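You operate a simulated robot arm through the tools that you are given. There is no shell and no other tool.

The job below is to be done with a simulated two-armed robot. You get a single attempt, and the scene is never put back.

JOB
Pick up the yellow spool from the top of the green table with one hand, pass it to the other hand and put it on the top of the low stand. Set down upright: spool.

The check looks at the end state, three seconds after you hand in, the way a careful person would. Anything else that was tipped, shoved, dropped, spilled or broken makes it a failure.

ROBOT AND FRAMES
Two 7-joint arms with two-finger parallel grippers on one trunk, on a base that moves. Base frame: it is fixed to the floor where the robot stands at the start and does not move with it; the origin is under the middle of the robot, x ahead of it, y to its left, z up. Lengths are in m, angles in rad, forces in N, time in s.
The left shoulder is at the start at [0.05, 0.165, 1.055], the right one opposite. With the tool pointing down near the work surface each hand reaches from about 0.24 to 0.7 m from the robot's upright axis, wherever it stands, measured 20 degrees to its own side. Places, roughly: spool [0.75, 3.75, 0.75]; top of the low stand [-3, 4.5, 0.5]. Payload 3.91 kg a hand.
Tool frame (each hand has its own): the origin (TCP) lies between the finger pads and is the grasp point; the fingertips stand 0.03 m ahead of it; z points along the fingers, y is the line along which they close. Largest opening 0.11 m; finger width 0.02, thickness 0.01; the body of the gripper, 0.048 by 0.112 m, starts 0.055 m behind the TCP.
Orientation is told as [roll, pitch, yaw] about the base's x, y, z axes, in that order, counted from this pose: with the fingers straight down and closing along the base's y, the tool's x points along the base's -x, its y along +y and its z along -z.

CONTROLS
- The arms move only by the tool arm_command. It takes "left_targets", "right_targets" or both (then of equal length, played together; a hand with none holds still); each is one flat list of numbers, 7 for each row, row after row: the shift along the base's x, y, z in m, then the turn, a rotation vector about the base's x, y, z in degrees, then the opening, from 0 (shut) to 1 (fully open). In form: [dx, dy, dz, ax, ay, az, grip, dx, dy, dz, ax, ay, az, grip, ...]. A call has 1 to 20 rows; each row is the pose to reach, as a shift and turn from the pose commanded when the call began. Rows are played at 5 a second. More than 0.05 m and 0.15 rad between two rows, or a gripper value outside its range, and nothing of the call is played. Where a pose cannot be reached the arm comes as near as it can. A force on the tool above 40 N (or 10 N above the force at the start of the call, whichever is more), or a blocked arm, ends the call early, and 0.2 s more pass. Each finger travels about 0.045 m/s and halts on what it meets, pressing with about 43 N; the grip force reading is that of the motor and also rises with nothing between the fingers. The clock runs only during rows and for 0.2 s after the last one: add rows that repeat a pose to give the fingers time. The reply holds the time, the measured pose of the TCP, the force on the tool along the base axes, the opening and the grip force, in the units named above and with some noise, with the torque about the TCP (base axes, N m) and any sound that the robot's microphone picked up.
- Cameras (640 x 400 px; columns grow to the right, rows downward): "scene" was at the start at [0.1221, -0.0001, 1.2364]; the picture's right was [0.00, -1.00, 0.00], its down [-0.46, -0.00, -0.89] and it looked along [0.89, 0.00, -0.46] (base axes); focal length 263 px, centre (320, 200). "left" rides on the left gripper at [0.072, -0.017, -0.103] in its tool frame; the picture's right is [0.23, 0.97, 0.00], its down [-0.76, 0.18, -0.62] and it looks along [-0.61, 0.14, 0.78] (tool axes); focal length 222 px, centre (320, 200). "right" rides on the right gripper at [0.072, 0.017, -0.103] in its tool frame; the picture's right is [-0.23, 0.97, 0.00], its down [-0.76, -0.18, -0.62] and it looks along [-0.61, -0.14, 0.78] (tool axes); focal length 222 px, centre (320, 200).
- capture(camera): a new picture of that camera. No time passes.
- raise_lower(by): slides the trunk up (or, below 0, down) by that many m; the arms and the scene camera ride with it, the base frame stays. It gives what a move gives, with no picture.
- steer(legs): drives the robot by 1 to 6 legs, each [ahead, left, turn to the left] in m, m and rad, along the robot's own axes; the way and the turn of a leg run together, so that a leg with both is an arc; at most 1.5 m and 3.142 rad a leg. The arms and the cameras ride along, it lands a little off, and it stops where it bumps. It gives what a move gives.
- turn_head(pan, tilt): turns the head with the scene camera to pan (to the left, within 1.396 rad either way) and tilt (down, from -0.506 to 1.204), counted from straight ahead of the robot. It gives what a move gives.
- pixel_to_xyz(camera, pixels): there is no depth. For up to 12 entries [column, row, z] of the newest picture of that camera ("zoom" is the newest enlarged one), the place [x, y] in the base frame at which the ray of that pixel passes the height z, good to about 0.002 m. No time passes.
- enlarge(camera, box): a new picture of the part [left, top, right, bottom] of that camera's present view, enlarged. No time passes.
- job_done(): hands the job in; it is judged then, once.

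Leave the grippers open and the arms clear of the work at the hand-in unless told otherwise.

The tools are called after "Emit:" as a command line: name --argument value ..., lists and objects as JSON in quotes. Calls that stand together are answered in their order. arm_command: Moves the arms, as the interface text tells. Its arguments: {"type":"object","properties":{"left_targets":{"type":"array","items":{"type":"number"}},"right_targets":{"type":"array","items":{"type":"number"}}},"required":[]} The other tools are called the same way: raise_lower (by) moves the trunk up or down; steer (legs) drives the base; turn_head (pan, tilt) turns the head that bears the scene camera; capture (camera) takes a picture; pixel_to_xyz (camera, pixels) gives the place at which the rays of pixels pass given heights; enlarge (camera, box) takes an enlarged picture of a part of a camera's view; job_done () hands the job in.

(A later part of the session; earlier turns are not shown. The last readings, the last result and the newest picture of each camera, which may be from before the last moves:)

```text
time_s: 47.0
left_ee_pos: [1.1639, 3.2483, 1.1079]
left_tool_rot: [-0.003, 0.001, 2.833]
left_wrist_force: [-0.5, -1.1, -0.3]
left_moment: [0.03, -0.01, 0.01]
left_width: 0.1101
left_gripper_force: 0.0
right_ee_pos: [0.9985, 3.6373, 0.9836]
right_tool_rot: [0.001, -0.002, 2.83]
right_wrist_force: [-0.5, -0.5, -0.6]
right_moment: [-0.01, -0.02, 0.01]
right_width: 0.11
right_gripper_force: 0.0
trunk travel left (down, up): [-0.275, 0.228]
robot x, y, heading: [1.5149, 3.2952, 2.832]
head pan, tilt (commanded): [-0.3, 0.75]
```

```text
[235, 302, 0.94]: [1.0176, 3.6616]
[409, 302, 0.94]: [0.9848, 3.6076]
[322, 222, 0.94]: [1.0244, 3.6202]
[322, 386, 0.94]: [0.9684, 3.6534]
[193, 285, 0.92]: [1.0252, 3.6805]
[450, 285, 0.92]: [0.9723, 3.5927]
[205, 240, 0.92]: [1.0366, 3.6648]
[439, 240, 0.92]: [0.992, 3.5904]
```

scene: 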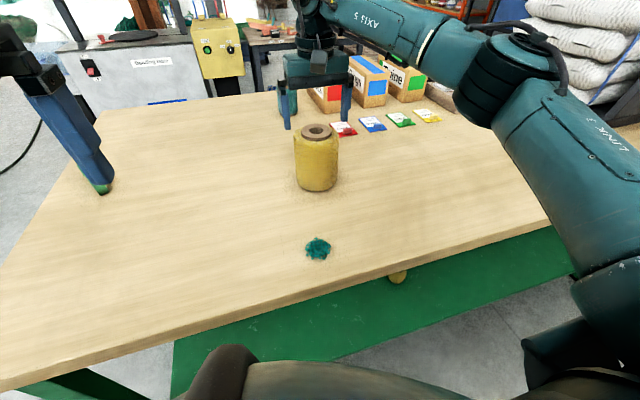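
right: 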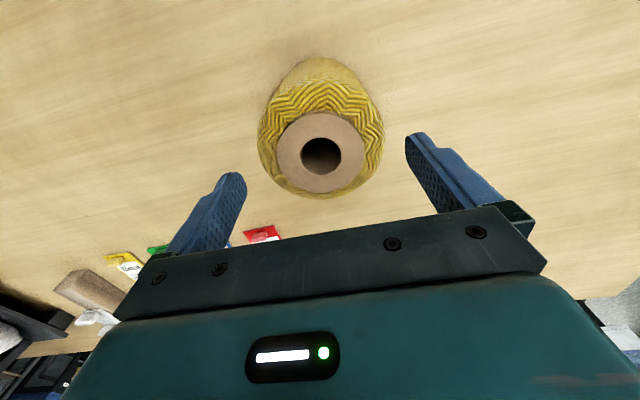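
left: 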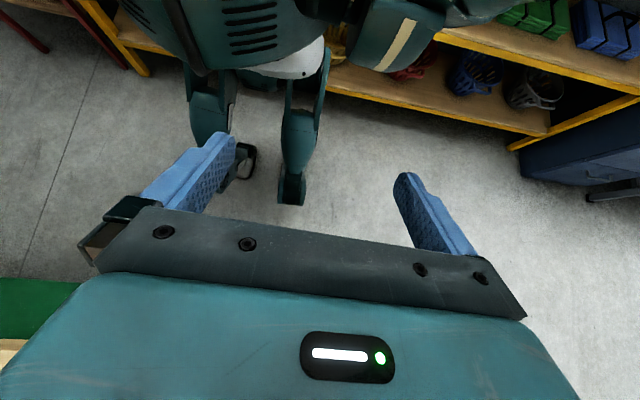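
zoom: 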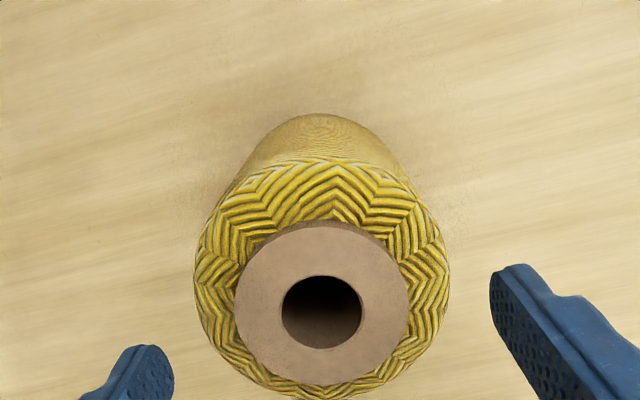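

The hand is within about 1 mm of centre. I'll descend in small steps to TCP z≈0.910, fingers open, watching the force.

Emit:
arm_command --right_targets '[0, -0.001, -0.012, 0, 0, 0, 1, 0, -0.001, -0.024, 0, 0, 0, 1, 0, -0.001, -0.034, 0, 0, 0, 1, 0, -0.001, -0.042, 0, 0, 0, 1, 0, -0.001, -0.05, 0, 0, 0, 1]'

Emit:
capture --camera "right"

Emit:
enlarge --camera "scene" --box '[242, 70, 402, 190]'

```text
time_s: 48.2
left_ee_pos: [1.1642, 3.2478, 1.1093]
left_tool_rot: [-0.001, 0.0, 2.833]
left_wrist_force: [0.0, 0.1, 0.3]
left_moment: [-0.01, 0.0, 0.04]
left_width: 0.1099
left_gripper_force: 0.1
right_ee_pos: [0.9995, 3.6367, 0.9337]
right_tool_rot: [0.0, -0.001, 2.831]
right_wrist_force: [-0.5, -0.2, -0.1]
right_moment: [0.01, 0.03, 0.02]
right_width: 0.1101
right_gripper_force: 0.0
trunk travel left (down, up): [-0.275, 0.228]
robot x, y, heading: [1.5158, 3.2955, 2.837]
head pan, tilt (commanded): [-0.3, 0.75]
```

```text
taken
```

right: 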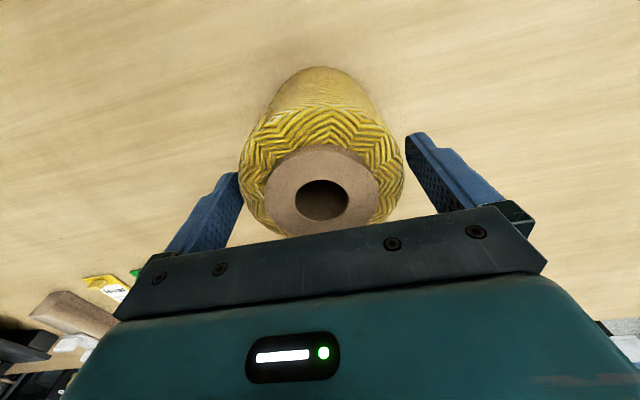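

```text
3.33 times, centred on (322, 130) of scene
```

zoom: 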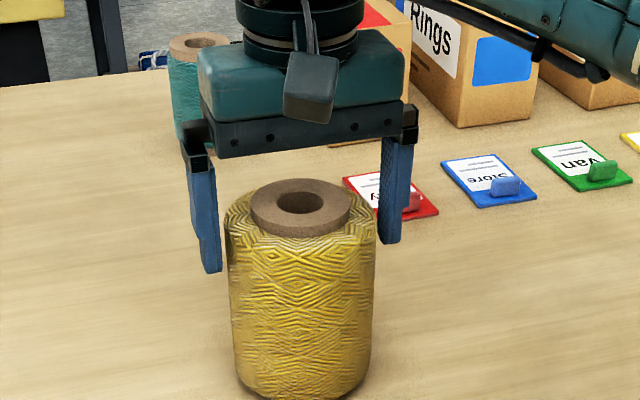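

The fingertips straddle the body with similar small gaps on both sides, and no force shows. I'll continue down to TCP z≈0.910.

Emit:
arm_command --right_targets '[0, 0, -0.008, 0, 0, 0, 1, 0, 0, -0.016, 0, 0, 0, 1, 0, 0, -0.024, 0, 0, 0, 1, 0, 0, -0.024, 0, 0, 0, 1]'

Emit:
enlarge --camera "right" --box '[160, 50, 480, 250]'

Emit:
enlarge --camera "scene" --box '[242, 70, 402, 190]'

```text
time_s: 49.2
left_ee_pos: [1.1641, 3.2483, 1.1086]
left_tool_rot: [-0.003, 0.001, 2.832]
left_wrist_force: [0.1, -0.2, 0.2]
left_moment: [0.0, 0.03, 0.01]
left_width: 0.1097
left_gripper_force: 0.0
right_ee_pos: [0.9984, 3.6361, 0.9093]
right_tool_rot: [0.0, -0.001, 2.831]
right_wrist_force: [-0.2, 0.2, -0.7]
right_moment: [0.0, 0.0, 0.01]
right_width: 0.1101
right_gripper_force: 0.1
trunk travel left (down, up): [-0.275, 0.228]
robot x, y, heading: [1.513, 3.2962, 2.837]
head pan, tilt (commanded): [-0.3, 0.75]
```

```text
2.00 times, centred on (320, 150) of right
```

zoom: 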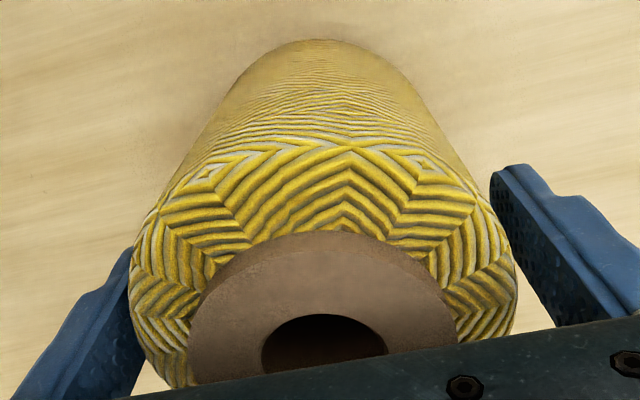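

```text
3.33 times, centred on (322, 130) of scene
```

zoom: 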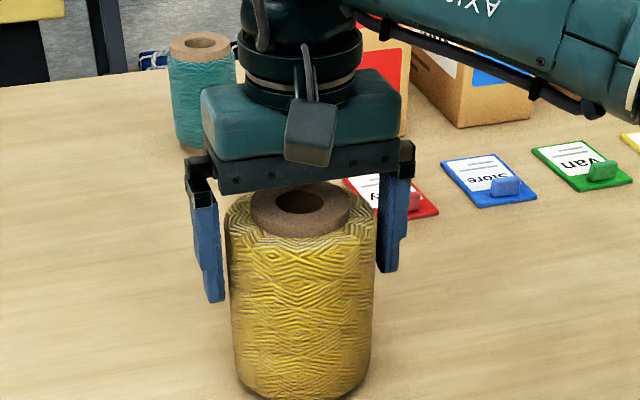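

No contact force, and the fingers are on both sides of the body. I'll close the right gripper and hold for a few rows.

Emit:
arm_command --right_targets '[0, 0, 0, 0, 0, 0, 0.9, 0, 0, 0, 0, 0, 0, 0.6, 0, 0, 0, 0, 0, 0, 0.0, 0, 0, 0, 0, 0, 0, 0.0, 0, 0, 0, 0, 0, 0, 0.0]'

Emit:
enlarge --camera "scene" --box '[242, 70, 402, 190]'

```text
time_s: 50.4
left_ee_pos: [1.1643, 3.2487, 1.1078]
left_tool_rot: [-0.002, 0.001, 2.832]
left_wrist_force: [0.4, 0.0, 0.3]
left_moment: [-0.02, 0.03, -0.02]
left_width: 0.1097
left_gripper_force: 0.0
right_ee_pos: [0.999, 3.6362, 0.9109]
right_tool_rot: [0.001, -0.001, 2.831]
right_wrist_force: [0.1, 0.7, -0.5]
right_moment: [0.0, 0.07, -0.02]
right_width: 0.0997
right_gripper_force: 43.1
trunk travel left (down, up): [-0.275, 0.228]
robot x, y, heading: [1.5166, 3.294, 2.827]
head pan, tilt (commanded): [-0.3, 0.75]
```

```text
3.33 times, centred on (322, 130) of scene
```

zoom: 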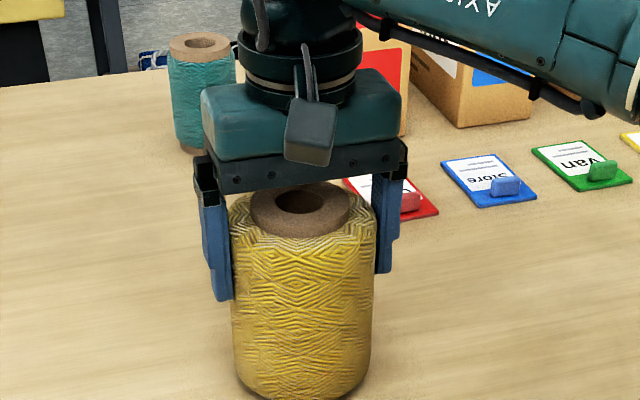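

The spool is gripped: width 0.0997 m, force 43 N. I'll lift it 0.06 m in small steps.

Emit:
arm_command --right_targets '[0, 0, 0.01, 0, 0, 0, 0, 0, 0, 0.02, 0, 0, 0, 0, 0, 0, 0.04, 0, 0, 0, 0, 0, 0, 0.06, 0, 0, 0, 0, 0, 0, 0.06, 0, 0, 0, 0]'

Emit:
capture --camera "scene"

```text
time_s: 51.6
left_ee_pos: [1.1647, 3.2495, 1.1091]
left_tool_rot: [-0.002, 0.002, 2.831]
left_wrist_force: [0.3, 1.0, -0.1]
left_moment: [0.01, -0.03, 0.01]
left_width: 0.11
left_gripper_force: 0.1
right_ee_pos: [0.9992, 3.6368, 0.9702]
right_tool_rot: [0.0, 0.0, 2.83]
right_wrist_force: [0.0, -0.4, -5.7]
right_moment: [-0.02, -0.02, -0.05]
right_width: 0.0992
right_gripper_force: 42.6
trunk travel left (down, up): [-0.275, 0.228]
robot x, y, heading: [1.5146, 3.2979, 2.834]
head pan, tilt (commanded): [-0.3, 0.75]
```

```text
taken
```

scene: 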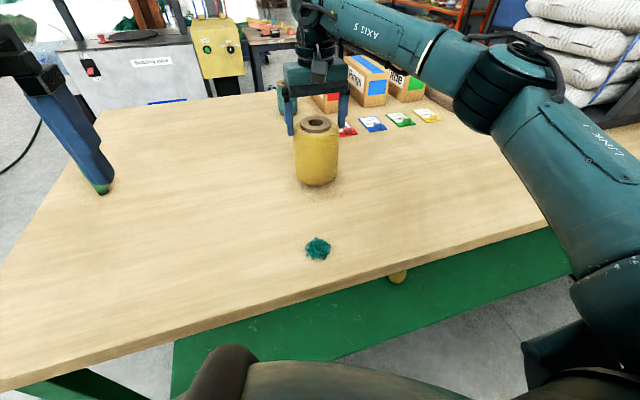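

The force reads -5.7 N, so it carries some weight, but in the picture the spool rose less than the fingers did. I'll look closely before anything else.

Emit:
enlarge --camera "scene" --box '[242, 70, 402, 190]'

Emit:
enlarge --camera "right" --box '[160, 50, 480, 250]'

```text
3.33 times, centred on (322, 130) of scene
```

zoom: 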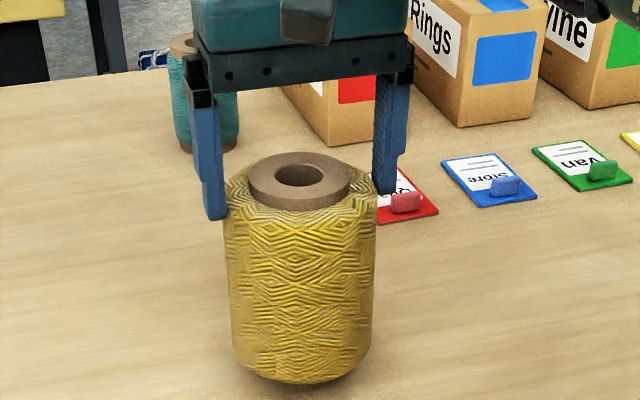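

```text
2.00 times, centred on (320, 150) of right
```

zoom: 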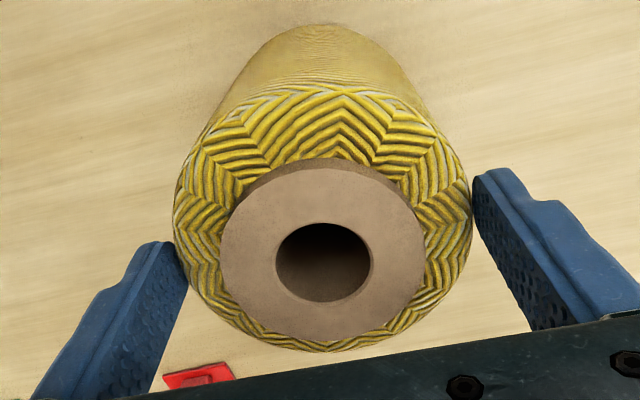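

The spool has slipped about 4 cm down through the fingers. It now hangs about 1.5-2 cm above the table, held only at its top by the fingertips. I'll lower it gently back onto the table right away and re-grip deeper.

Emit:
arm_command --right_targets '[0, 0, -0.006, 0, 0, 0, 0, 0, 0, -0.012, 0, 0, 0, 0, 0, 0, -0.018, 0, 0, 0, 0, 0, 0, -0.022, 0, 0, 0, 0]'

Emit:
enlarge --camera "scene" --box '[242, 70, 402, 190]'

```text
time_s: 52.6
left_ee_pos: [1.1639, 3.2466, 1.1096]
left_tool_rot: [0.001, -0.003, 2.833]
left_wrist_force: [-0.1, -0.1, 0.7]
left_moment: [0.02, -0.03, 0.02]
left_width: 0.1101
left_gripper_force: 0.1
right_ee_pos: [1.0005, 3.637, 0.9511]
right_tool_rot: [0.002, -0.006, 2.829]
right_wrist_force: [0.3, 0.9, 16.6]
right_moment: [0.15, -0.64, 0.02]
right_width: 0.099
right_gripper_force: 43.0
trunk travel left (down, up): [-0.275, 0.228]
robot x, y, heading: [1.5127, 3.2994, 2.833]
head pan, tilt (commanded): [-0.3, 0.75]
```

```text
3.33 times, centred on (322, 130) of scene
```

zoom: 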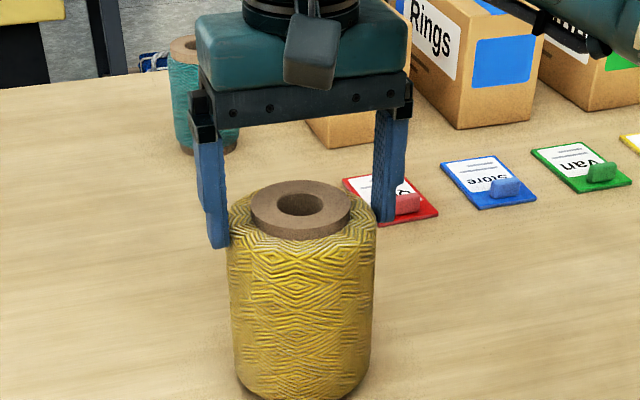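

The spool is back on the table, with the tool feeling a +16.6 N push. The fingertips were only on the rounded shoulder. I'll open fully and check that it stands upright.

Emit:
arm_command --right_targets '[0, 0, 0, 0, 0, 0, 1, 0, 0, 0, 0, 0, 0, 1, 0, 0, 0, 0, 0, 0, 1]'

Emit:
enlarge --camera "scene" --box '[242, 70, 402, 190]'

Emit:
enlarge --camera "right" --box '[160, 50, 480, 250]'

```text
time_s: 53.4
left_ee_pos: [1.1647, 3.2481, 1.1082]
left_tool_rot: [0.0, 0.001, 2.832]
left_wrist_force: [-0.2, 0.5, 0.3]
left_moment: [0.03, 0.0, 0.0]
left_width: 0.1099
left_gripper_force: 0.1
right_ee_pos: [1.0007, 3.6365, 0.947]
right_tool_rot: [-0.001, 0.0, 2.83]
right_wrist_force: [-0.3, -0.2, 0.7]
right_moment: [-0.05, 0.01, 0.03]
right_width: 0.1099
right_gripper_force: 0.0
trunk travel left (down, up): [-0.275, 0.228]
robot x, y, heading: [1.5144, 3.2944, 2.835]
head pan, tilt (commanded): [-0.3, 0.75]
```

```text
3.33 times, centred on (322, 130) of scene
```

zoom: 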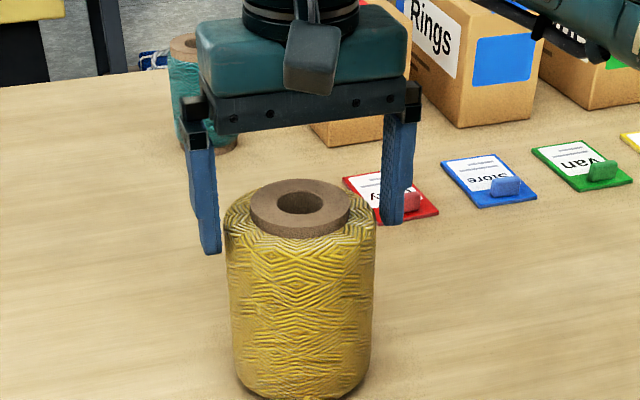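

```text
2.00 times, centred on (320, 150) of right
```

zoom: 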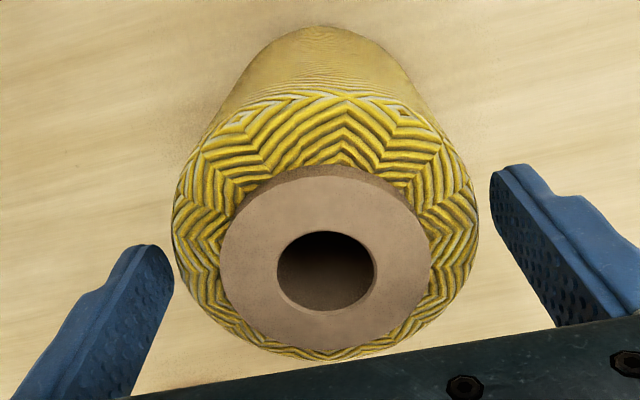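

The spool stands upright and unharmed. I'll re-measure the ring centre from the wrist camera before gripping again.

Emit:
pixel_to_xyz --camera "zoom" --pixels '[[220, 262, 0.94], [429, 262, 0.94], [325, 172, 0.94], [325, 352, 0.94], [172, 240, 0.92], [478, 240, 0.92]]'

```text
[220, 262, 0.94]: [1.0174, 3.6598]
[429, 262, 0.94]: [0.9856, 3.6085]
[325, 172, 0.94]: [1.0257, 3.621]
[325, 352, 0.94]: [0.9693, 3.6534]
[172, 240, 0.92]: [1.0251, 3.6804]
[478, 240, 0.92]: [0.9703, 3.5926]
```

The centre is unchanged at [0.9995,3.6357]. I'll descend deeper this time, to TCP z≈0.893 with the palm just above the ring, so the pads sit near mid-body.

Emit:
arm_command --right_targets '[-0.001, -0.001, -0.01, 0, 0, 0, 1, -0.001, -0.001, -0.02, 0, 0, 0, 1, -0.001, -0.001, -0.03, 0, 0, 0, 1, -0.001, -0.001, -0.04, 0, 0, 0, 1, -0.001, -0.001, -0.05, 0, 0, 0, 1, -0.001, -0.001, -0.055, 0, 0, 0, 1, -0.001, -0.001, -0.055, 0, 0, 0, 1]'

Emit:
enlarge --camera "scene" --box '[242, 70, 402, 190]'

```text
time_s: 55.0
left_ee_pos: [1.1651, 3.2482, 1.1082]
left_tool_rot: [-0.001, 0.001, 2.834]
left_wrist_force: [-0.6, -0.3, -0.5]
left_moment: [-0.02, 0.03, -0.01]
left_width: 0.1101
left_gripper_force: 0.1
right_ee_pos: [0.9987, 3.6347, 0.8938]
right_tool_rot: [0.001, 0.0, 2.833]
right_wrist_force: [-0.6, -1.0, 0.2]
right_moment: [0.02, -0.01, -0.01]
right_width: 0.1098
right_gripper_force: 0.1
trunk travel left (down, up): [-0.275, 0.228]
robot x, y, heading: [1.5147, 3.2975, 2.83]
head pan, tilt (commanded): [-0.3, 0.75]
```

```text
3.33 times, centred on (322, 130) of scene
```

zoom: 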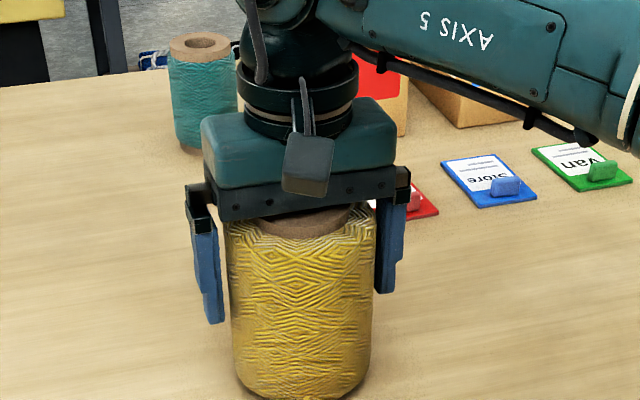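

No contact force. I'll close on the body and hold.

Emit:
arm_command --right_targets '[0, 0, 0, 0, 0, 0, 0.9, 0, 0, 0, 0, 0, 0, 0.5, 0, 0, 0, 0, 0, 0, 0.0, 0, 0, 0, 0, 0, 0, 0.0, 0, 0, 0, 0, 0, 0, 0.0, 0, 0, 0, 0, 0, 0, 0.0]'

```text
time_s: 56.4
left_ee_pos: [1.1643, 3.2486, 1.1082]
left_tool_rot: [-0.002, 0.0, 2.833]
left_wrist_force: [-0.1, 0.5, -0.2]
left_moment: [0.02, -0.05, 0.01]
left_width: 0.11
left_gripper_force: 0.0
right_ee_pos: [0.9985, 3.6362, 0.8938]
right_tool_rot: [0.0, 0.0, 2.83]
right_wrist_force: [0.7, 2.8, -0.5]
right_moment: [0.18, -0.03, -0.03]
right_width: 0.0996
right_gripper_force: 42.9
trunk travel left (down, up): [-0.275, 0.228]
robot x, y, heading: [1.5127, 3.2971, 2.833]
head pan, tilt (commanded): [-0.3, 0.75]
```

The grip reads width 0.0996 m and force 43 N. I'll lift very slowly, 4 mm per row for 2 cm, and check for slip.

Emit:
arm_command --right_targets '[0, 0, 0.003, 0, 0, 0, 0, 0, 0, 0.007, 0, 0, 0, 0, 0, 0, 0.011, 0, 0, 0, 0, 0, 0, 0.015, 0, 0, 0, 0, 0, 0, 0.018, 0, 0, 0, 0, 0, 0, 0.02, 0, 0, 0, 0, 0, 0, 0.02, 0, 0, 0, 0]'

Emit:
enlarge --camera "scene" --box '[242, 70, 402, 190]'

Emit:
enlarge --camera "right" --box '[160, 50, 480, 250]'

```text
time_s: 58.0
left_ee_pos: [1.1621, 3.2494, 1.1077]
left_tool_rot: [-0.002, -0.001, 2.833]
left_wrist_force: [-0.2, 0.3, 0.0]
left_moment: [0.01, 0.01, 0.02]
left_width: 0.1099
left_gripper_force: 0.1
right_ee_pos: [0.9993, 3.636, 0.9132]
right_tool_rot: [0.0, 0.001, 2.832]
right_wrist_force: [0.1, -0.3, -4.7]
right_moment: [-0.02, -0.03, 0.01]
right_width: 0.0995
right_gripper_force: 42.7
trunk travel left (down, up): [-0.275, 0.228]
robot x, y, heading: [1.5172, 3.2929, 2.832]
head pan, tilt (commanded): [-0.3, 0.75]
```

```text
3.33 times, centred on (322, 130) of scene
```

zoom: 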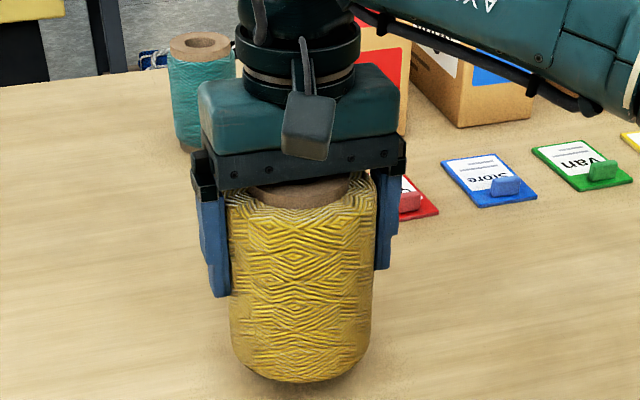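

```text
2.00 times, centred on (320, 150) of right
```

zoom: 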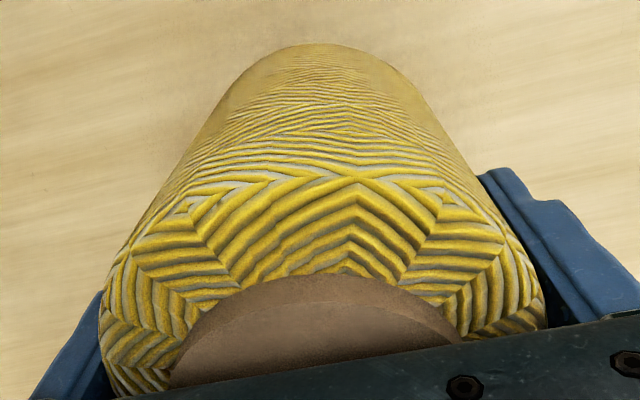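

This time the spool came up with the hand and no visible slip, force -4.7 N. I'll lift 4 cm more at the same slow pace and check again.

Emit:
arm_command --right_targets '[0, 0, 0.003, 0, 0, 0, 0, 0, 0, 0.007, 0, 0, 0, 0, 0, 0, 0.012, 0, 0, 0, 0, 0, 0, 0.017, 0, 0, 0, 0, 0, 0, 0.022, 0, 0, 0, 0, 0, 0, 0.027, 0, 0, 0, 0, 0, 0, 0.032, 0, 0, 0, 0, 0, 0, 0.036, 0, 0, 0, 0, 0, 0, 0.039, 0, 0, 0, 0, 0, 0, 0.04, 0, 0, 0, 0]'

Emit:
enlarge --camera "scene" --box '[242, 60, 402, 180]'

Emit:
enlarge --camera "right" --box '[160, 50, 480, 250]'

```text
time_s: 60.2
left_ee_pos: [1.1638, 3.2488, 1.1087]
left_tool_rot: [-0.003, -0.001, 2.831]
left_wrist_force: [-0.6, 0.4, 0.0]
left_moment: [0.02, 0.0, -0.01]
left_width: 0.11
left_gripper_force: 0.2
right_ee_pos: [0.9973, 3.6356, 0.953]
right_tool_rot: [0.001, -0.001, 2.832]
right_wrist_force: [-0.5, 0.0, -5.5]
right_moment: [-0.03, -0.05, 0.04]
right_width: 0.0996
right_gripper_force: 43.1
trunk travel left (down, up): [-0.275, 0.228]
robot x, y, heading: [1.5145, 3.301, 2.83]
head pan, tilt (commanded): [-0.3, 0.75]
```

```text
3.33 times, centred on (322, 120) of scene
```

zoom: 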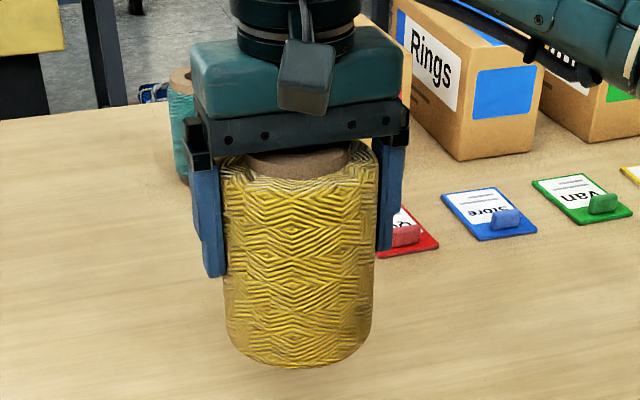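

```text
2.00 times, centred on (320, 150) of right
```

zoom: 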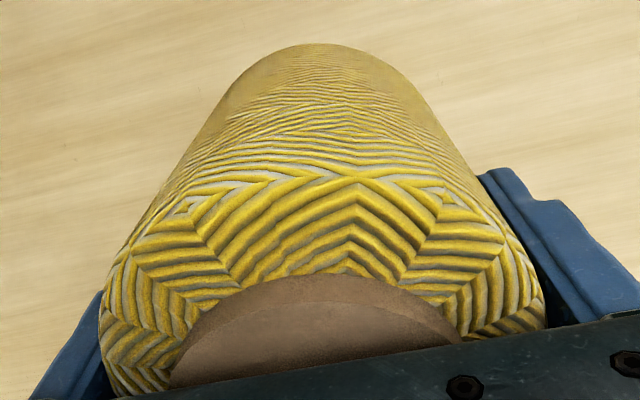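

The wrist picture is identical to the one before the lift, so there is no slip. The spool bottom is about 6 cm above the table. I'll test how it holds during driving with a short 0.08 m move back, then check.

Emit:
steer --legs '[[-0.08, 0.0, 0.0]]'

Emit:
enlarge --camera "right" --box '[160, 50, 480, 250]'

Emit:
capture --camera "scene"

```text
time_s: 61.3
left_ee_pos: [1.2388, 3.2245, 1.107]
left_tool_rot: [0.0, 0.0, 2.83]
left_wrist_force: [-1.1, -0.4, -0.3]
left_moment: [-0.01, 0.01, 0.03]
left_width: 0.1099
left_gripper_force: 0.0
right_ee_pos: [1.0739, 3.6132, 0.9527]
right_tool_rot: [0.0, 0.001, 2.827]
right_wrist_force: [-0.5, 0.9, -5.2]
right_moment: [0.02, 0.03, 0.02]
right_width: 0.0994
right_gripper_force: 42.9
trunk travel left (down, up): [-0.275, 0.228]
robot x, y, heading: [1.5875, 3.2712, 2.829]
head pan, tilt (commanded): [-0.3, 0.75]
```

```text
2.00 times, centred on (320, 150) of right
```

zoom: 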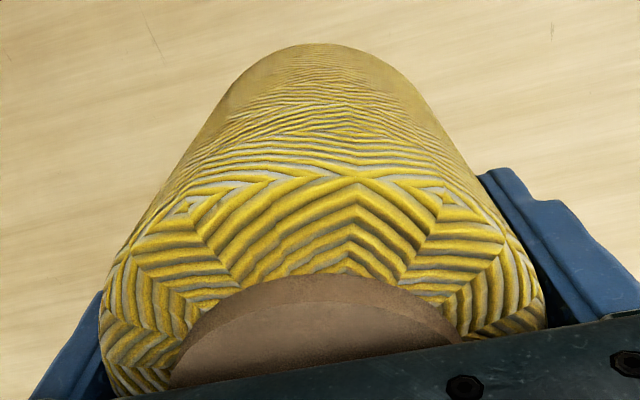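

```text
taken
```

scene: 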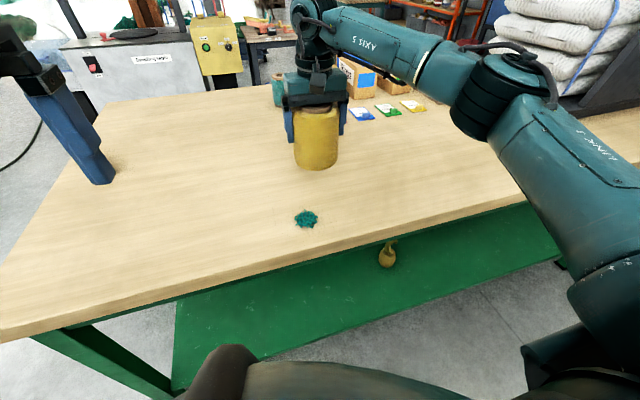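

No slip during the drive. I'll back off another 0.24 m so the handover happens in front of the table, clear of its items.

Emit:
steer --legs '[[-0.24, 0.0, 0.0]]'

Emit:
enlarge --camera "right" --box '[160, 50, 480, 250]'

Emit:
capture --camera "scene"

```text
time_s: 63.1
left_ee_pos: [1.4701, 3.151, 1.1086]
left_tool_rot: [-0.001, 0.001, 2.825]
left_wrist_force: [0.1, 0.1, 0.4]
left_moment: [0.03, 0.0, -0.01]
left_width: 0.1101
left_gripper_force: 0.1
right_ee_pos: [1.3071, 3.54, 0.9535]
right_tool_rot: [0.0, 0.001, 2.822]
right_wrist_force: [0.5, 0.1, -5.8]
right_moment: [0.02, 0.01, 0.0]
right_width: 0.0993
right_gripper_force: 43.0
trunk travel left (down, up): [-0.275, 0.228]
robot x, y, heading: [1.823, 3.1926, 2.826]
head pan, tilt (commanded): [-0.3, 0.75]
```

```text
2.00 times, centred on (320, 150) of right
```

zoom: 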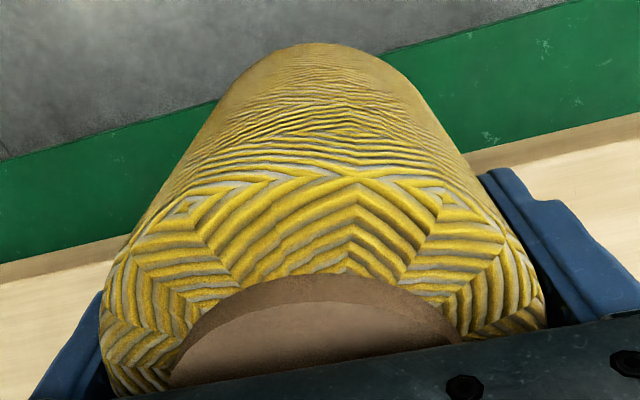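

```text
taken
```

scene: 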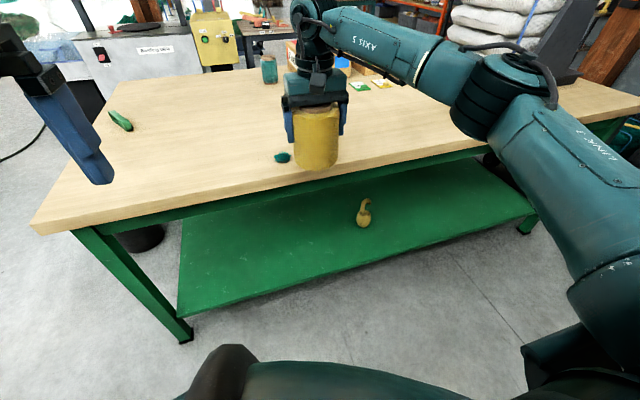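

The spool is steady and I'm clear of the table. For the handover the left hand should come from the side, nearly horizontal, gripping the lower part of the body with its camera facing up. First I'll turn the left hand 90° to the left about the vertical while moving it a little outward and forward.

Emit:
arm_command --left_targets '[-0.0123, -0.0084, 0, 0, 0, 8.2, 1, -0.0246, -0.0168, 0, 0, 0, 16.4, 1, -0.0369, -0.0253, 0, 0, 0, 24.6, 1, -0.0492, -0.0337, 0, 0, 0, 32.8, 1, -0.0615, -0.0421, 0, 0, 0, 41.0, 1, -0.0738, -0.0505, 0, 0, 0, 49.2, 1, -0.0861, -0.0589, 0, 0, 0, 57.4, 1, -0.0984, -0.0673, 0, 0, 0, 65.6, 1, -0.1107, -0.0758, 0, 0, 0, 73.8, 1, -0.123, -0.0842, 0, 0, 0, 82.0, 1, -0.1353, -0.0926, 0, 0, 0, 90.0, 1, -0.1353, -0.0926, 0, 0, 0, 90.0, 1]'

Emit:
capture --camera "left"

```text
time_s: 65.7
left_ee_pos: [1.3356, 3.0584, 1.1072]
left_tool_rot: [-0.003, 0.0, -1.883]
left_wrist_force: [-1.0, 0.4, -0.2]
left_moment: [-0.01, 0.0, -0.03]
left_width: 0.1101
left_gripper_force: 0.1
right_ee_pos: [1.3071, 3.5396, 0.9522]
right_tool_rot: [0.001, 0.0, 2.822]
right_wrist_force: [-0.4, 0.3, -4.9]
right_moment: [0.0, 0.0, -0.01]
right_width: 0.0996
right_gripper_force: 43.3
trunk travel left (down, up): [-0.275, 0.228]
robot x, y, heading: [1.823, 3.1936, 2.827]
head pan, tilt (commanded): [-0.3, 0.75]
```

```text
taken
```

left: 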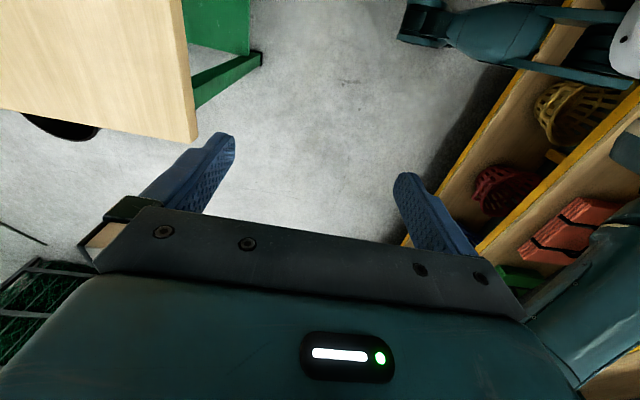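

The turn was reached. Next I'll tilt the left hand 75° about my forward axis, so its fingers point to my right and 15° downward.

Emit:
arm_command --left_targets '[0, 0, 0, 7.92, -2.585, 0, 1, 0, 0, 0, 15.84, -5.17, 0, 1, 0, 0, 0, 23.77, -7.757, 0, 1, 0, 0, 0, 31.69, -10.34, 0, 1, 0, 0, 0, 39.61, -12.93, 0, 1, 0, 0, 0, 47.53, -15.51, 0, 1, 0, 0, 0, 55.46, -18.1, 0, 1, 0, 0, 0, 63.38, -20.68, 0, 1, 0, 0, 0, 71.3, -23.27, 0, 1, 0, 0, 0, 71.3, -23.27, 0, 1]'

Emit:
turn_head --pan 0.15 --tilt 0.5

Emit:
capture --camera "scene"

Emit:
capture --camera "left"

```text
time_s: 67.9
left_ee_pos: [1.3351, 3.0585, 1.1078]
left_tool_rot: [-0.004, 1.311, -1.888]
left_wrist_force: [-0.3, -0.1, -0.3]
left_moment: [0.01, -0.01, 0.01]
left_width: 0.1099
left_gripper_force: 0.0
right_ee_pos: [1.3059, 3.5397, 0.9519]
right_tool_rot: [-0.001, -0.001, 2.822]
right_wrist_force: [-0.2, 0.3, -5.1]
right_moment: [-0.01, 0.02, 0.01]
right_width: 0.0994
right_gripper_force: 42.9
trunk travel left (down, up): [-0.275, 0.228]
robot x, y, heading: [1.8215, 3.1982, 2.825]
head pan, tilt (commanded): [-0.3, 0.75]
```

```text
time_s: 68.8
left_ee_pos: [1.3347, 3.0593, 1.1075]
left_tool_rot: [-0.002, 1.31, -1.885]
left_wrist_force: [0.6, -0.1, -0.2]
left_moment: [0.02, 0.01, 0.03]
left_width: 0.1098
left_gripper_force: 0.0
right_ee_pos: [1.306, 3.5404, 0.9529]
right_tool_rot: [0.0, -0.001, 2.822]
right_wrist_force: [0.2, 0.4, -5.3]
right_moment: [0.0, 0.03, 0.02]
right_width: 0.0995
right_gripper_force: 42.6
trunk travel left (down, up): [-0.275, 0.228]
robot x, y, heading: [1.8205, 3.1971, 2.828]
head pan, tilt (commanded): [0.15, 0.499]
```

```text
taken
```

scene: 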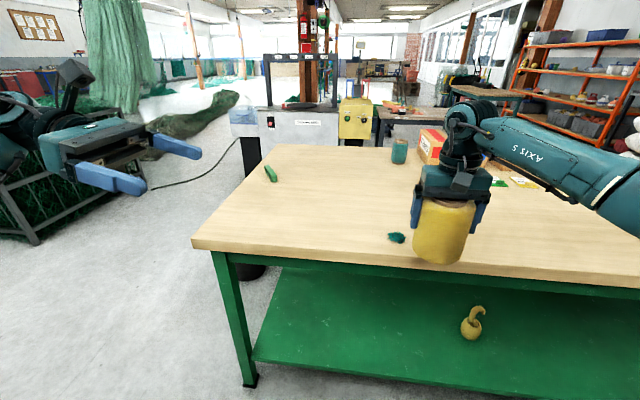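

```text
taken
```

left: 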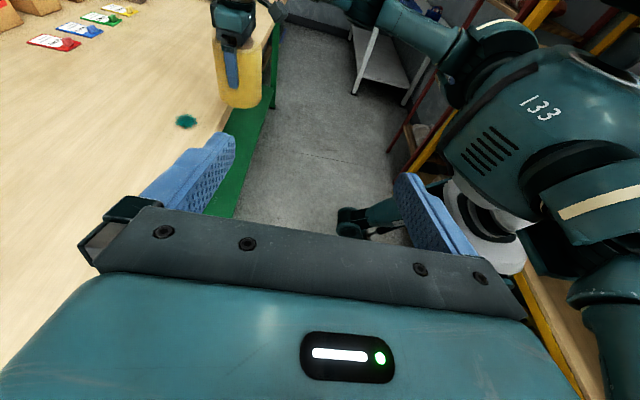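

The left hand now points right, camera up, as planned. I'll slowly bring the right hand with the spool in front of my chest, to about 0.50 m ahead near the centre line, and raise it 6 cm.

Emit:
arm_command --right_targets '[0.0015, -0.0048, 0.002, 0, 0, 0, 0, 0.0044, -0.0145, 0.005, 0, 0, 0, 0, 0.0073, -0.024, 0.009, 0, 0, 0, 0, 0.0102, -0.0336, 0.013, 0, 0, 0, 0, 0.0131, -0.0431, 0.017, 0, 0, 0, 0, 0.016, -0.0527, 0.021, 0, 0, 0, 0, 0.0189, -0.0622, 0.025, 0, 0, 0, 0, 0.0218, -0.0718, 0.029, 0, 0, 0, 0, 0.0247, -0.0813, 0.033, 0, 0, 0, 0, 0.0276, -0.0909, 0.037, 0, 0, 0, 0, 0.0305, -0.1004, 0.041, 0, 0, 0, 0, 0.0334, -0.11, 0.045, 0, 0, 0, 0, 0.0363, -0.1195, 0.049, 0, 0, 0, 0, 0.0392, -0.1291, 0.053, 0, 0, 0, 0, 0.0421, -0.1386, 0.056, 0, 0, 0, 0, 0.045, -0.1482, 0.058, 0, 0, 0, 0, 0.0479, -0.1577, 0.06, 0, 0, 0, 0, 0.0497, -0.1635, 0.06, 0, 0, 0, 0, 0.0497, -0.1635, 0.06, 0, 0, 0, 0]'

Emit:
enlarge --camera "right" --box '[160, 50, 480, 250]'

Emit:
capture --camera "left"

Emit:
capture --camera "scene"

```text
time_s: 72.8
left_ee_pos: [1.3344, 3.0568, 1.108]
left_tool_rot: [-0.001, 1.309, -1.886]
left_wrist_force: [-0.1, 0.3, -0.2]
left_moment: [-0.02, -0.02, -0.02]
left_width: 0.11
left_gripper_force: 0.0
right_ee_pos: [1.3549, 3.3756, 1.0122]
right_tool_rot: [0.0, 0.001, 2.823]
right_wrist_force: [0.3, -0.5, -5.2]
right_moment: [0.01, 0.02, -0.03]
right_width: 0.0994
right_gripper_force: 43.2
trunk travel left (down, up): [-0.275, 0.228]
robot x, y, heading: [1.8149, 3.1942, 2.824]
head pan, tilt (commanded): [0.15, 0.499]
```

```text
2.00 times, centred on (320, 150) of right
```

zoom: 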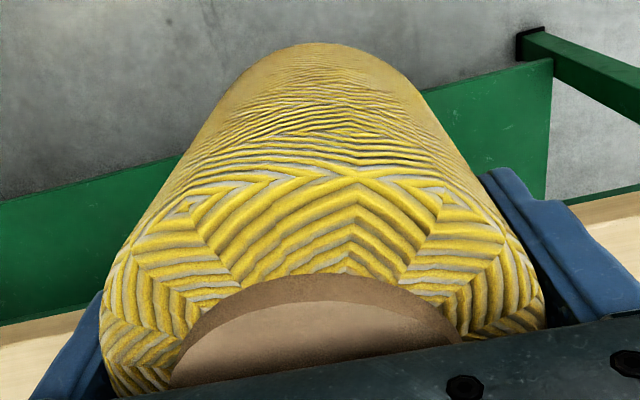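

```text
taken
```

left: 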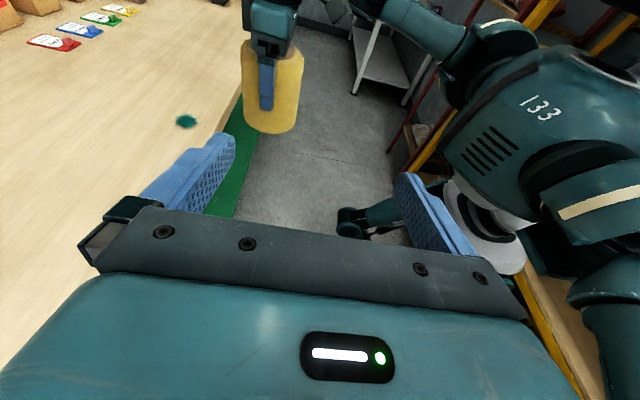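

```text
taken
```

scene: 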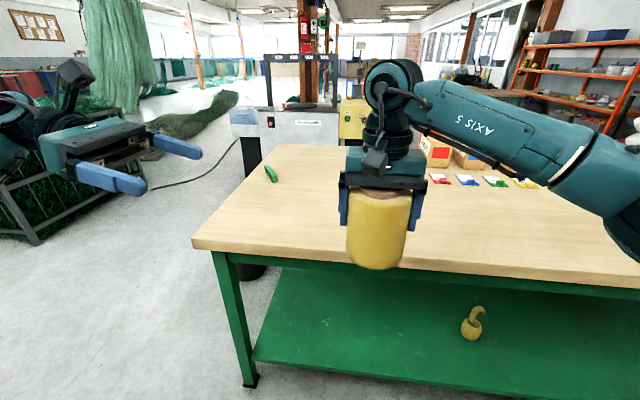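

The spool is steady. The right hand's fingers sit on the left and right sides, where the left hand's palm must come in. I'll turn the right hand slowly 90° to the left about the vertical, so its fingers are fore and aft and its camera faces right.

Emit:
arm_command --right_targets '[0, 0, 0, 0, 0, 3, 0, 0, 0, 0, 0, 0, 8, 0, 0, 0, 0, 0, 0, 13, 0, 0, 0, 0, 0, 0, 18, 0, 0, 0, 0, 0, 0, 23, 0, 0, 0, 0, 0, 0, 28, 0, 0, 0, 0, 0, 0, 33, 0, 0, 0, 0, 0, 0, 38, 0, 0, 0, 0, 0, 0, 43, 0, 0, 0, 0, 0, 0, 48, 0, 0, 0, 0, 0, 0, 53, 0, 0, 0, 0, 0, 0, 58, 0, 0, 0, 0, 0, 0, 63, 0, 0, 0, 0, 0, 0, 68, 0, 0, 0, 0, 0, 0, 73, 0, 0, 0, 0, 0, 0, 78, 0, 0, 0, 0, 0, 0, 83, 0, 0, 0, 0, 0, 0, 87, 0, 0, 0, 0, 0, 0, 90, 0, 0, 0, 0, 0, 0, 90, 0]'

Emit:
enlarge --camera "right" --box '[160, 50, 480, 250]'

Emit:
capture --camera "left"

Emit:
capture --camera "scene"

```text
time_s: 77.0
left_ee_pos: [1.3343, 3.0585, 1.1076]
left_tool_rot: [-0.002, 1.308, -1.886]
left_wrist_force: [1.5, -0.9, 0.6]
left_moment: [0.03, -0.01, 0.02]
left_width: 0.1097
left_gripper_force: 0.1
right_ee_pos: [1.497, 3.3113, 1.0018]
right_tool_rot: [0.001, -0.001, -1.892]
right_wrist_force: [0.0, -0.5, -5.5]
right_moment: [-0.01, 0.0, 0.01]
right_width: 0.0997
right_gripper_force: 42.7
right hand out of reach, approached as far as the arm can: row 13, 14, 15, 16, 17, 18, 19, 20
trunk travel left (down, up): [-0.275, 0.228]
robot x, y, heading: [1.8237, 3.1964, 2.824]
head pan, tilt (commanded): [0.15, 0.499]
```

```text
2.00 times, centred on (320, 150) of right
```

zoom: 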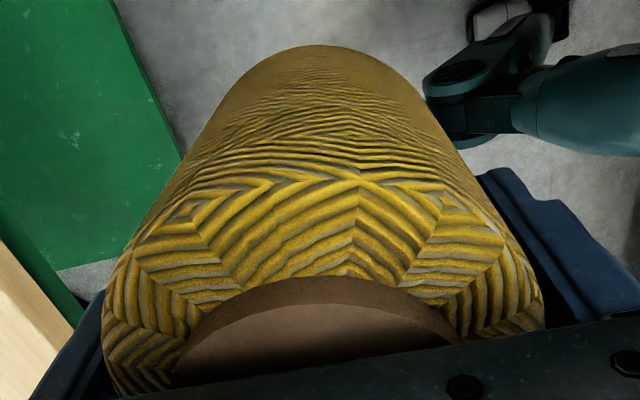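

```text
taken
```

left: 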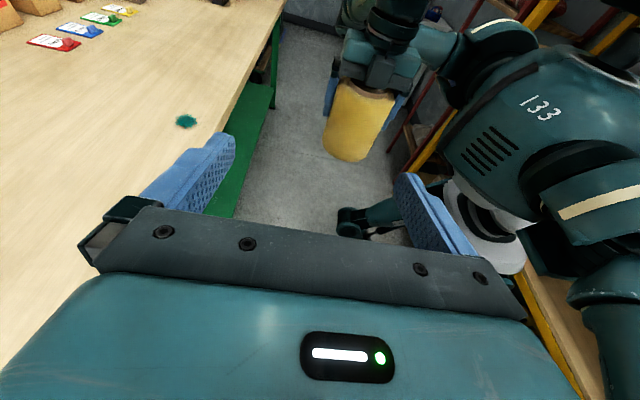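

```text
taken
```

scene: 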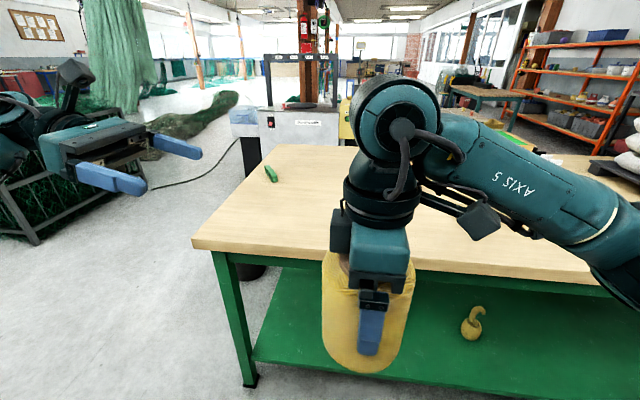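

The right hand turned but had to come closer to my chest, to about 0.35 m ahead, and the spool still sits firm. I'll try moving it slightly forward and left, to about 0.42 ahead and 0.06 left, for more room.

Emit:
arm_command --right_targets '[-0.0046, -0.0021, 0.001, 0, 0, 0, 0, -0.0137, -0.0062, 0.003, 0, 0, 0, 0, -0.0229, -0.0104, 0.005, 0, 0, 0, 0, -0.032, -0.0146, 0.007, 0, 0, 0, 0, -0.0411, -0.0187, 0.009, 0, 0, 0, 0, -0.0503, -0.0229, 0.011, 0, 0, 0, 0, -0.0594, -0.027, 0.013, 0, 0, 0, 0, -0.0686, -0.0312, 0.015, 0, 0, 0, 0, -0.0777, -0.0354, 0.017, 0, 0, 0, 0, -0.0868, -0.0395, 0.019, 0, 0, 0, 0, -0.0914, -0.0416, 0.02, 0, 0, 0, 0, -0.0914, -0.0416, 0.02, 0, 0, 0, 0]'

Emit:
enlarge --camera "right" --box '[160, 50, 480, 250]'

Emit:
capture --camera "left"

```text
time_s: 79.6
left_ee_pos: [1.3346, 3.0591, 1.1092]
left_tool_rot: [-0.002, 1.309, -1.888]
left_wrist_force: [-0.5, -0.1, 0.4]
left_moment: [0.0, -0.01, 0.0]
left_width: 0.1099
left_gripper_force: 0.0
right_ee_pos: [1.4803, 3.2629, 1.0297]
right_tool_rot: [0.001, 0.001, -1.891]
right_wrist_force: [-0.5, 0.1, -5.5]
right_moment: [0.03, 0.0, 0.0]
right_width: 0.0994
right_gripper_force: 42.7
right hand out of reach, approached as far as the arm can: row 1, 2, 3, 4, 5, 6, 7, 8, 9, 10, 11, 12
trunk travel left (down, up): [-0.275, 0.228]
robot x, y, heading: [1.818, 3.1918, 2.825]
head pan, tilt (commanded): [0.15, 0.499]
```

```text
2.00 times, centred on (320, 150) of right
```

zoom: 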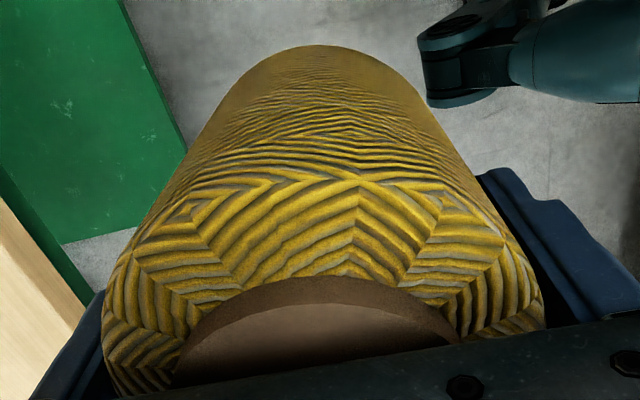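

```text
taken
```

left: 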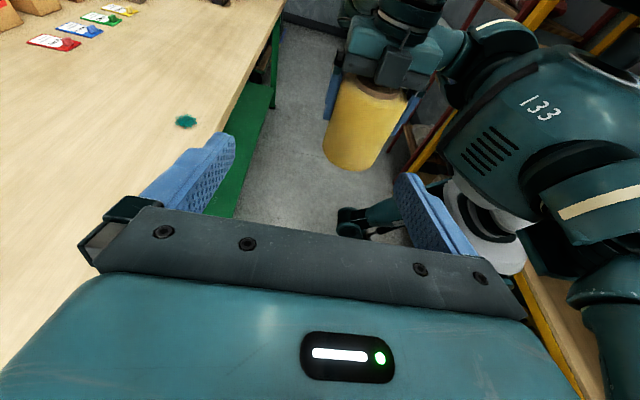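

The right hand now holds the spool at about 0.34 m ahead and 0.04 m left of centre, with its axis at [1.480,3.263] and bottom near z≈0.949. I'll bring the left hand to a pre-grasp point 0.16 m to the left of it at z≈0.981, level with the lower part of the body.

Emit:
arm_command --left_targets '[0.0192, 0.0104, -0.0256, 0, 0, 0, 1, 0.0383, 0.0207, -0.0512, 0, 0, 0, 1, 0.0575, 0.0311, -0.0768, 0, 0, 0, 1, 0.0766, 0.0414, -0.1024, 0, 0, 0, 1, 0.0958, 0.0518, -0.128, 0, 0, 0, 1, 0.0958, 0.0518, -0.128, 0, 0, 0, 1]'

Emit:
capture --camera "left"

Emit:
turn_head --pan 0.1 --tilt 0.85

Emit:
capture --camera "scene"

```text
time_s: 81.0
left_ee_pos: [1.431, 3.1097, 0.9794]
left_tool_rot: [-0.005, 1.31, -1.89]
left_wrist_force: [-0.4, -0.6, 0.2]
left_moment: [-0.01, 0.02, 0.01]
left_width: 0.1099
left_gripper_force: 0.0
right_ee_pos: [1.4799, 3.2621, 1.0301]
right_tool_rot: [0.001, 0.0, -1.894]
right_wrist_force: [-1.3, 0.0, -5.9]
right_moment: [0.01, 0.0, -0.01]
right_width: 0.0995
right_gripper_force: 42.6
trunk travel left (down, up): [-0.275, 0.228]
robot x, y, heading: [1.8233, 3.1937, 2.826]
head pan, tilt (commanded): [0.15, 0.499]
```

```text
taken
```

left: 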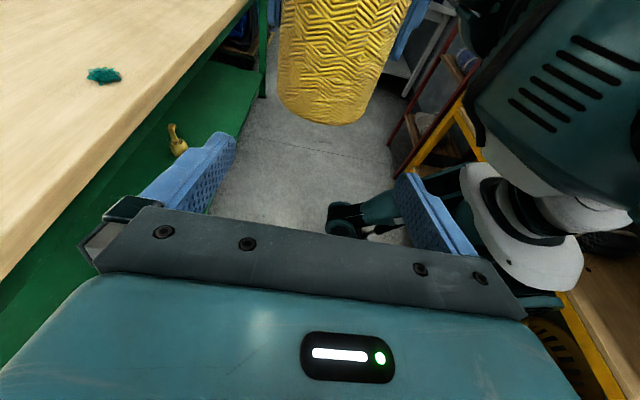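

```text
time_s: 81.8
left_ee_pos: [1.431, 3.1093, 0.9801]
left_tool_rot: [-0.003, 1.309, -1.888]
left_wrist_force: [0.2, 0.0, -0.2]
left_moment: [0.02, 0.01, 0.03]
left_width: 0.1101
left_gripper_force: 0.1
right_ee_pos: [1.4793, 3.2625, 1.0287]
right_tool_rot: [-0.002, 0.001, -1.892]
right_wrist_force: [-0.6, -0.4, -5.4]
right_moment: [0.03, 0.01, -0.01]
right_width: 0.0996
right_gripper_force: 42.8
trunk travel left (down, up): [-0.275, 0.228]
robot x, y, heading: [1.8206, 3.1946, 2.82]
head pan, tilt (commanded): [0.099, 0.85]
```

```text
taken
```

scene: 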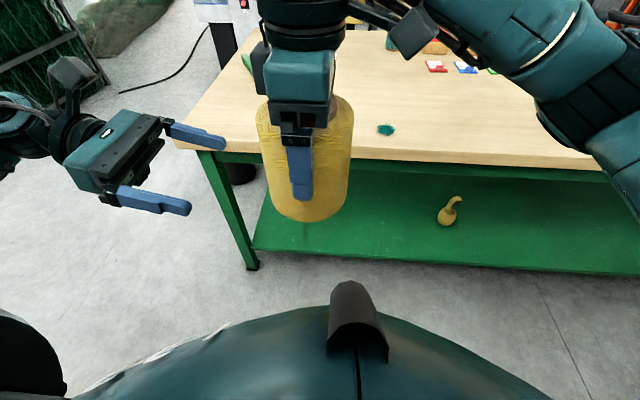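

The view is clear: the spool hangs at (305,160) and the open left hand is at (150,170). Before closing in I'll check the spool's position with rays from the left camera, using the bottom near edge at about (325,125) and the sides at about (278,85) and (375,85).

Emit:
enlarge --camera "left" --box '[240, 0, 440, 125]'

Emit:
pixel_to_xyz --camera "left" --pixels '[[325, 125, 0.949], [278, 85, 0.97], [375, 85, 0.97], [0, 0, 0.8], [0, 0, 0.9], [500, 150, 0.8], [500, 150, 0.9]]'

```text
3.20 times, centred on (340, 62) of left
```

zoom: 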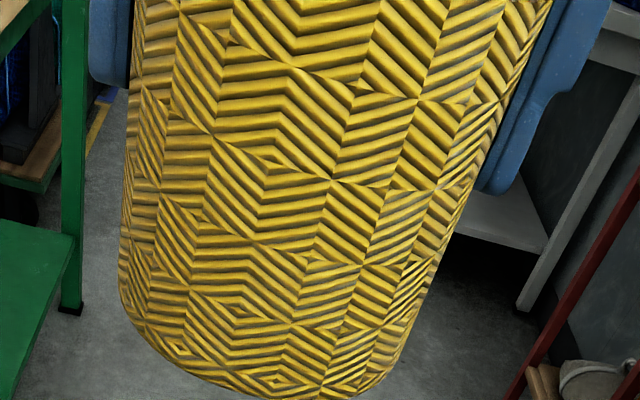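

```text
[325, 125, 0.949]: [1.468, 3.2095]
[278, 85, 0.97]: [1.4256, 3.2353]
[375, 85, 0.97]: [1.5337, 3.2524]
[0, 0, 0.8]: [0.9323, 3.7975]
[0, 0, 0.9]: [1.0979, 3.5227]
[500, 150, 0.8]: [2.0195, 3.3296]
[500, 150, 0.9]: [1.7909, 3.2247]
```

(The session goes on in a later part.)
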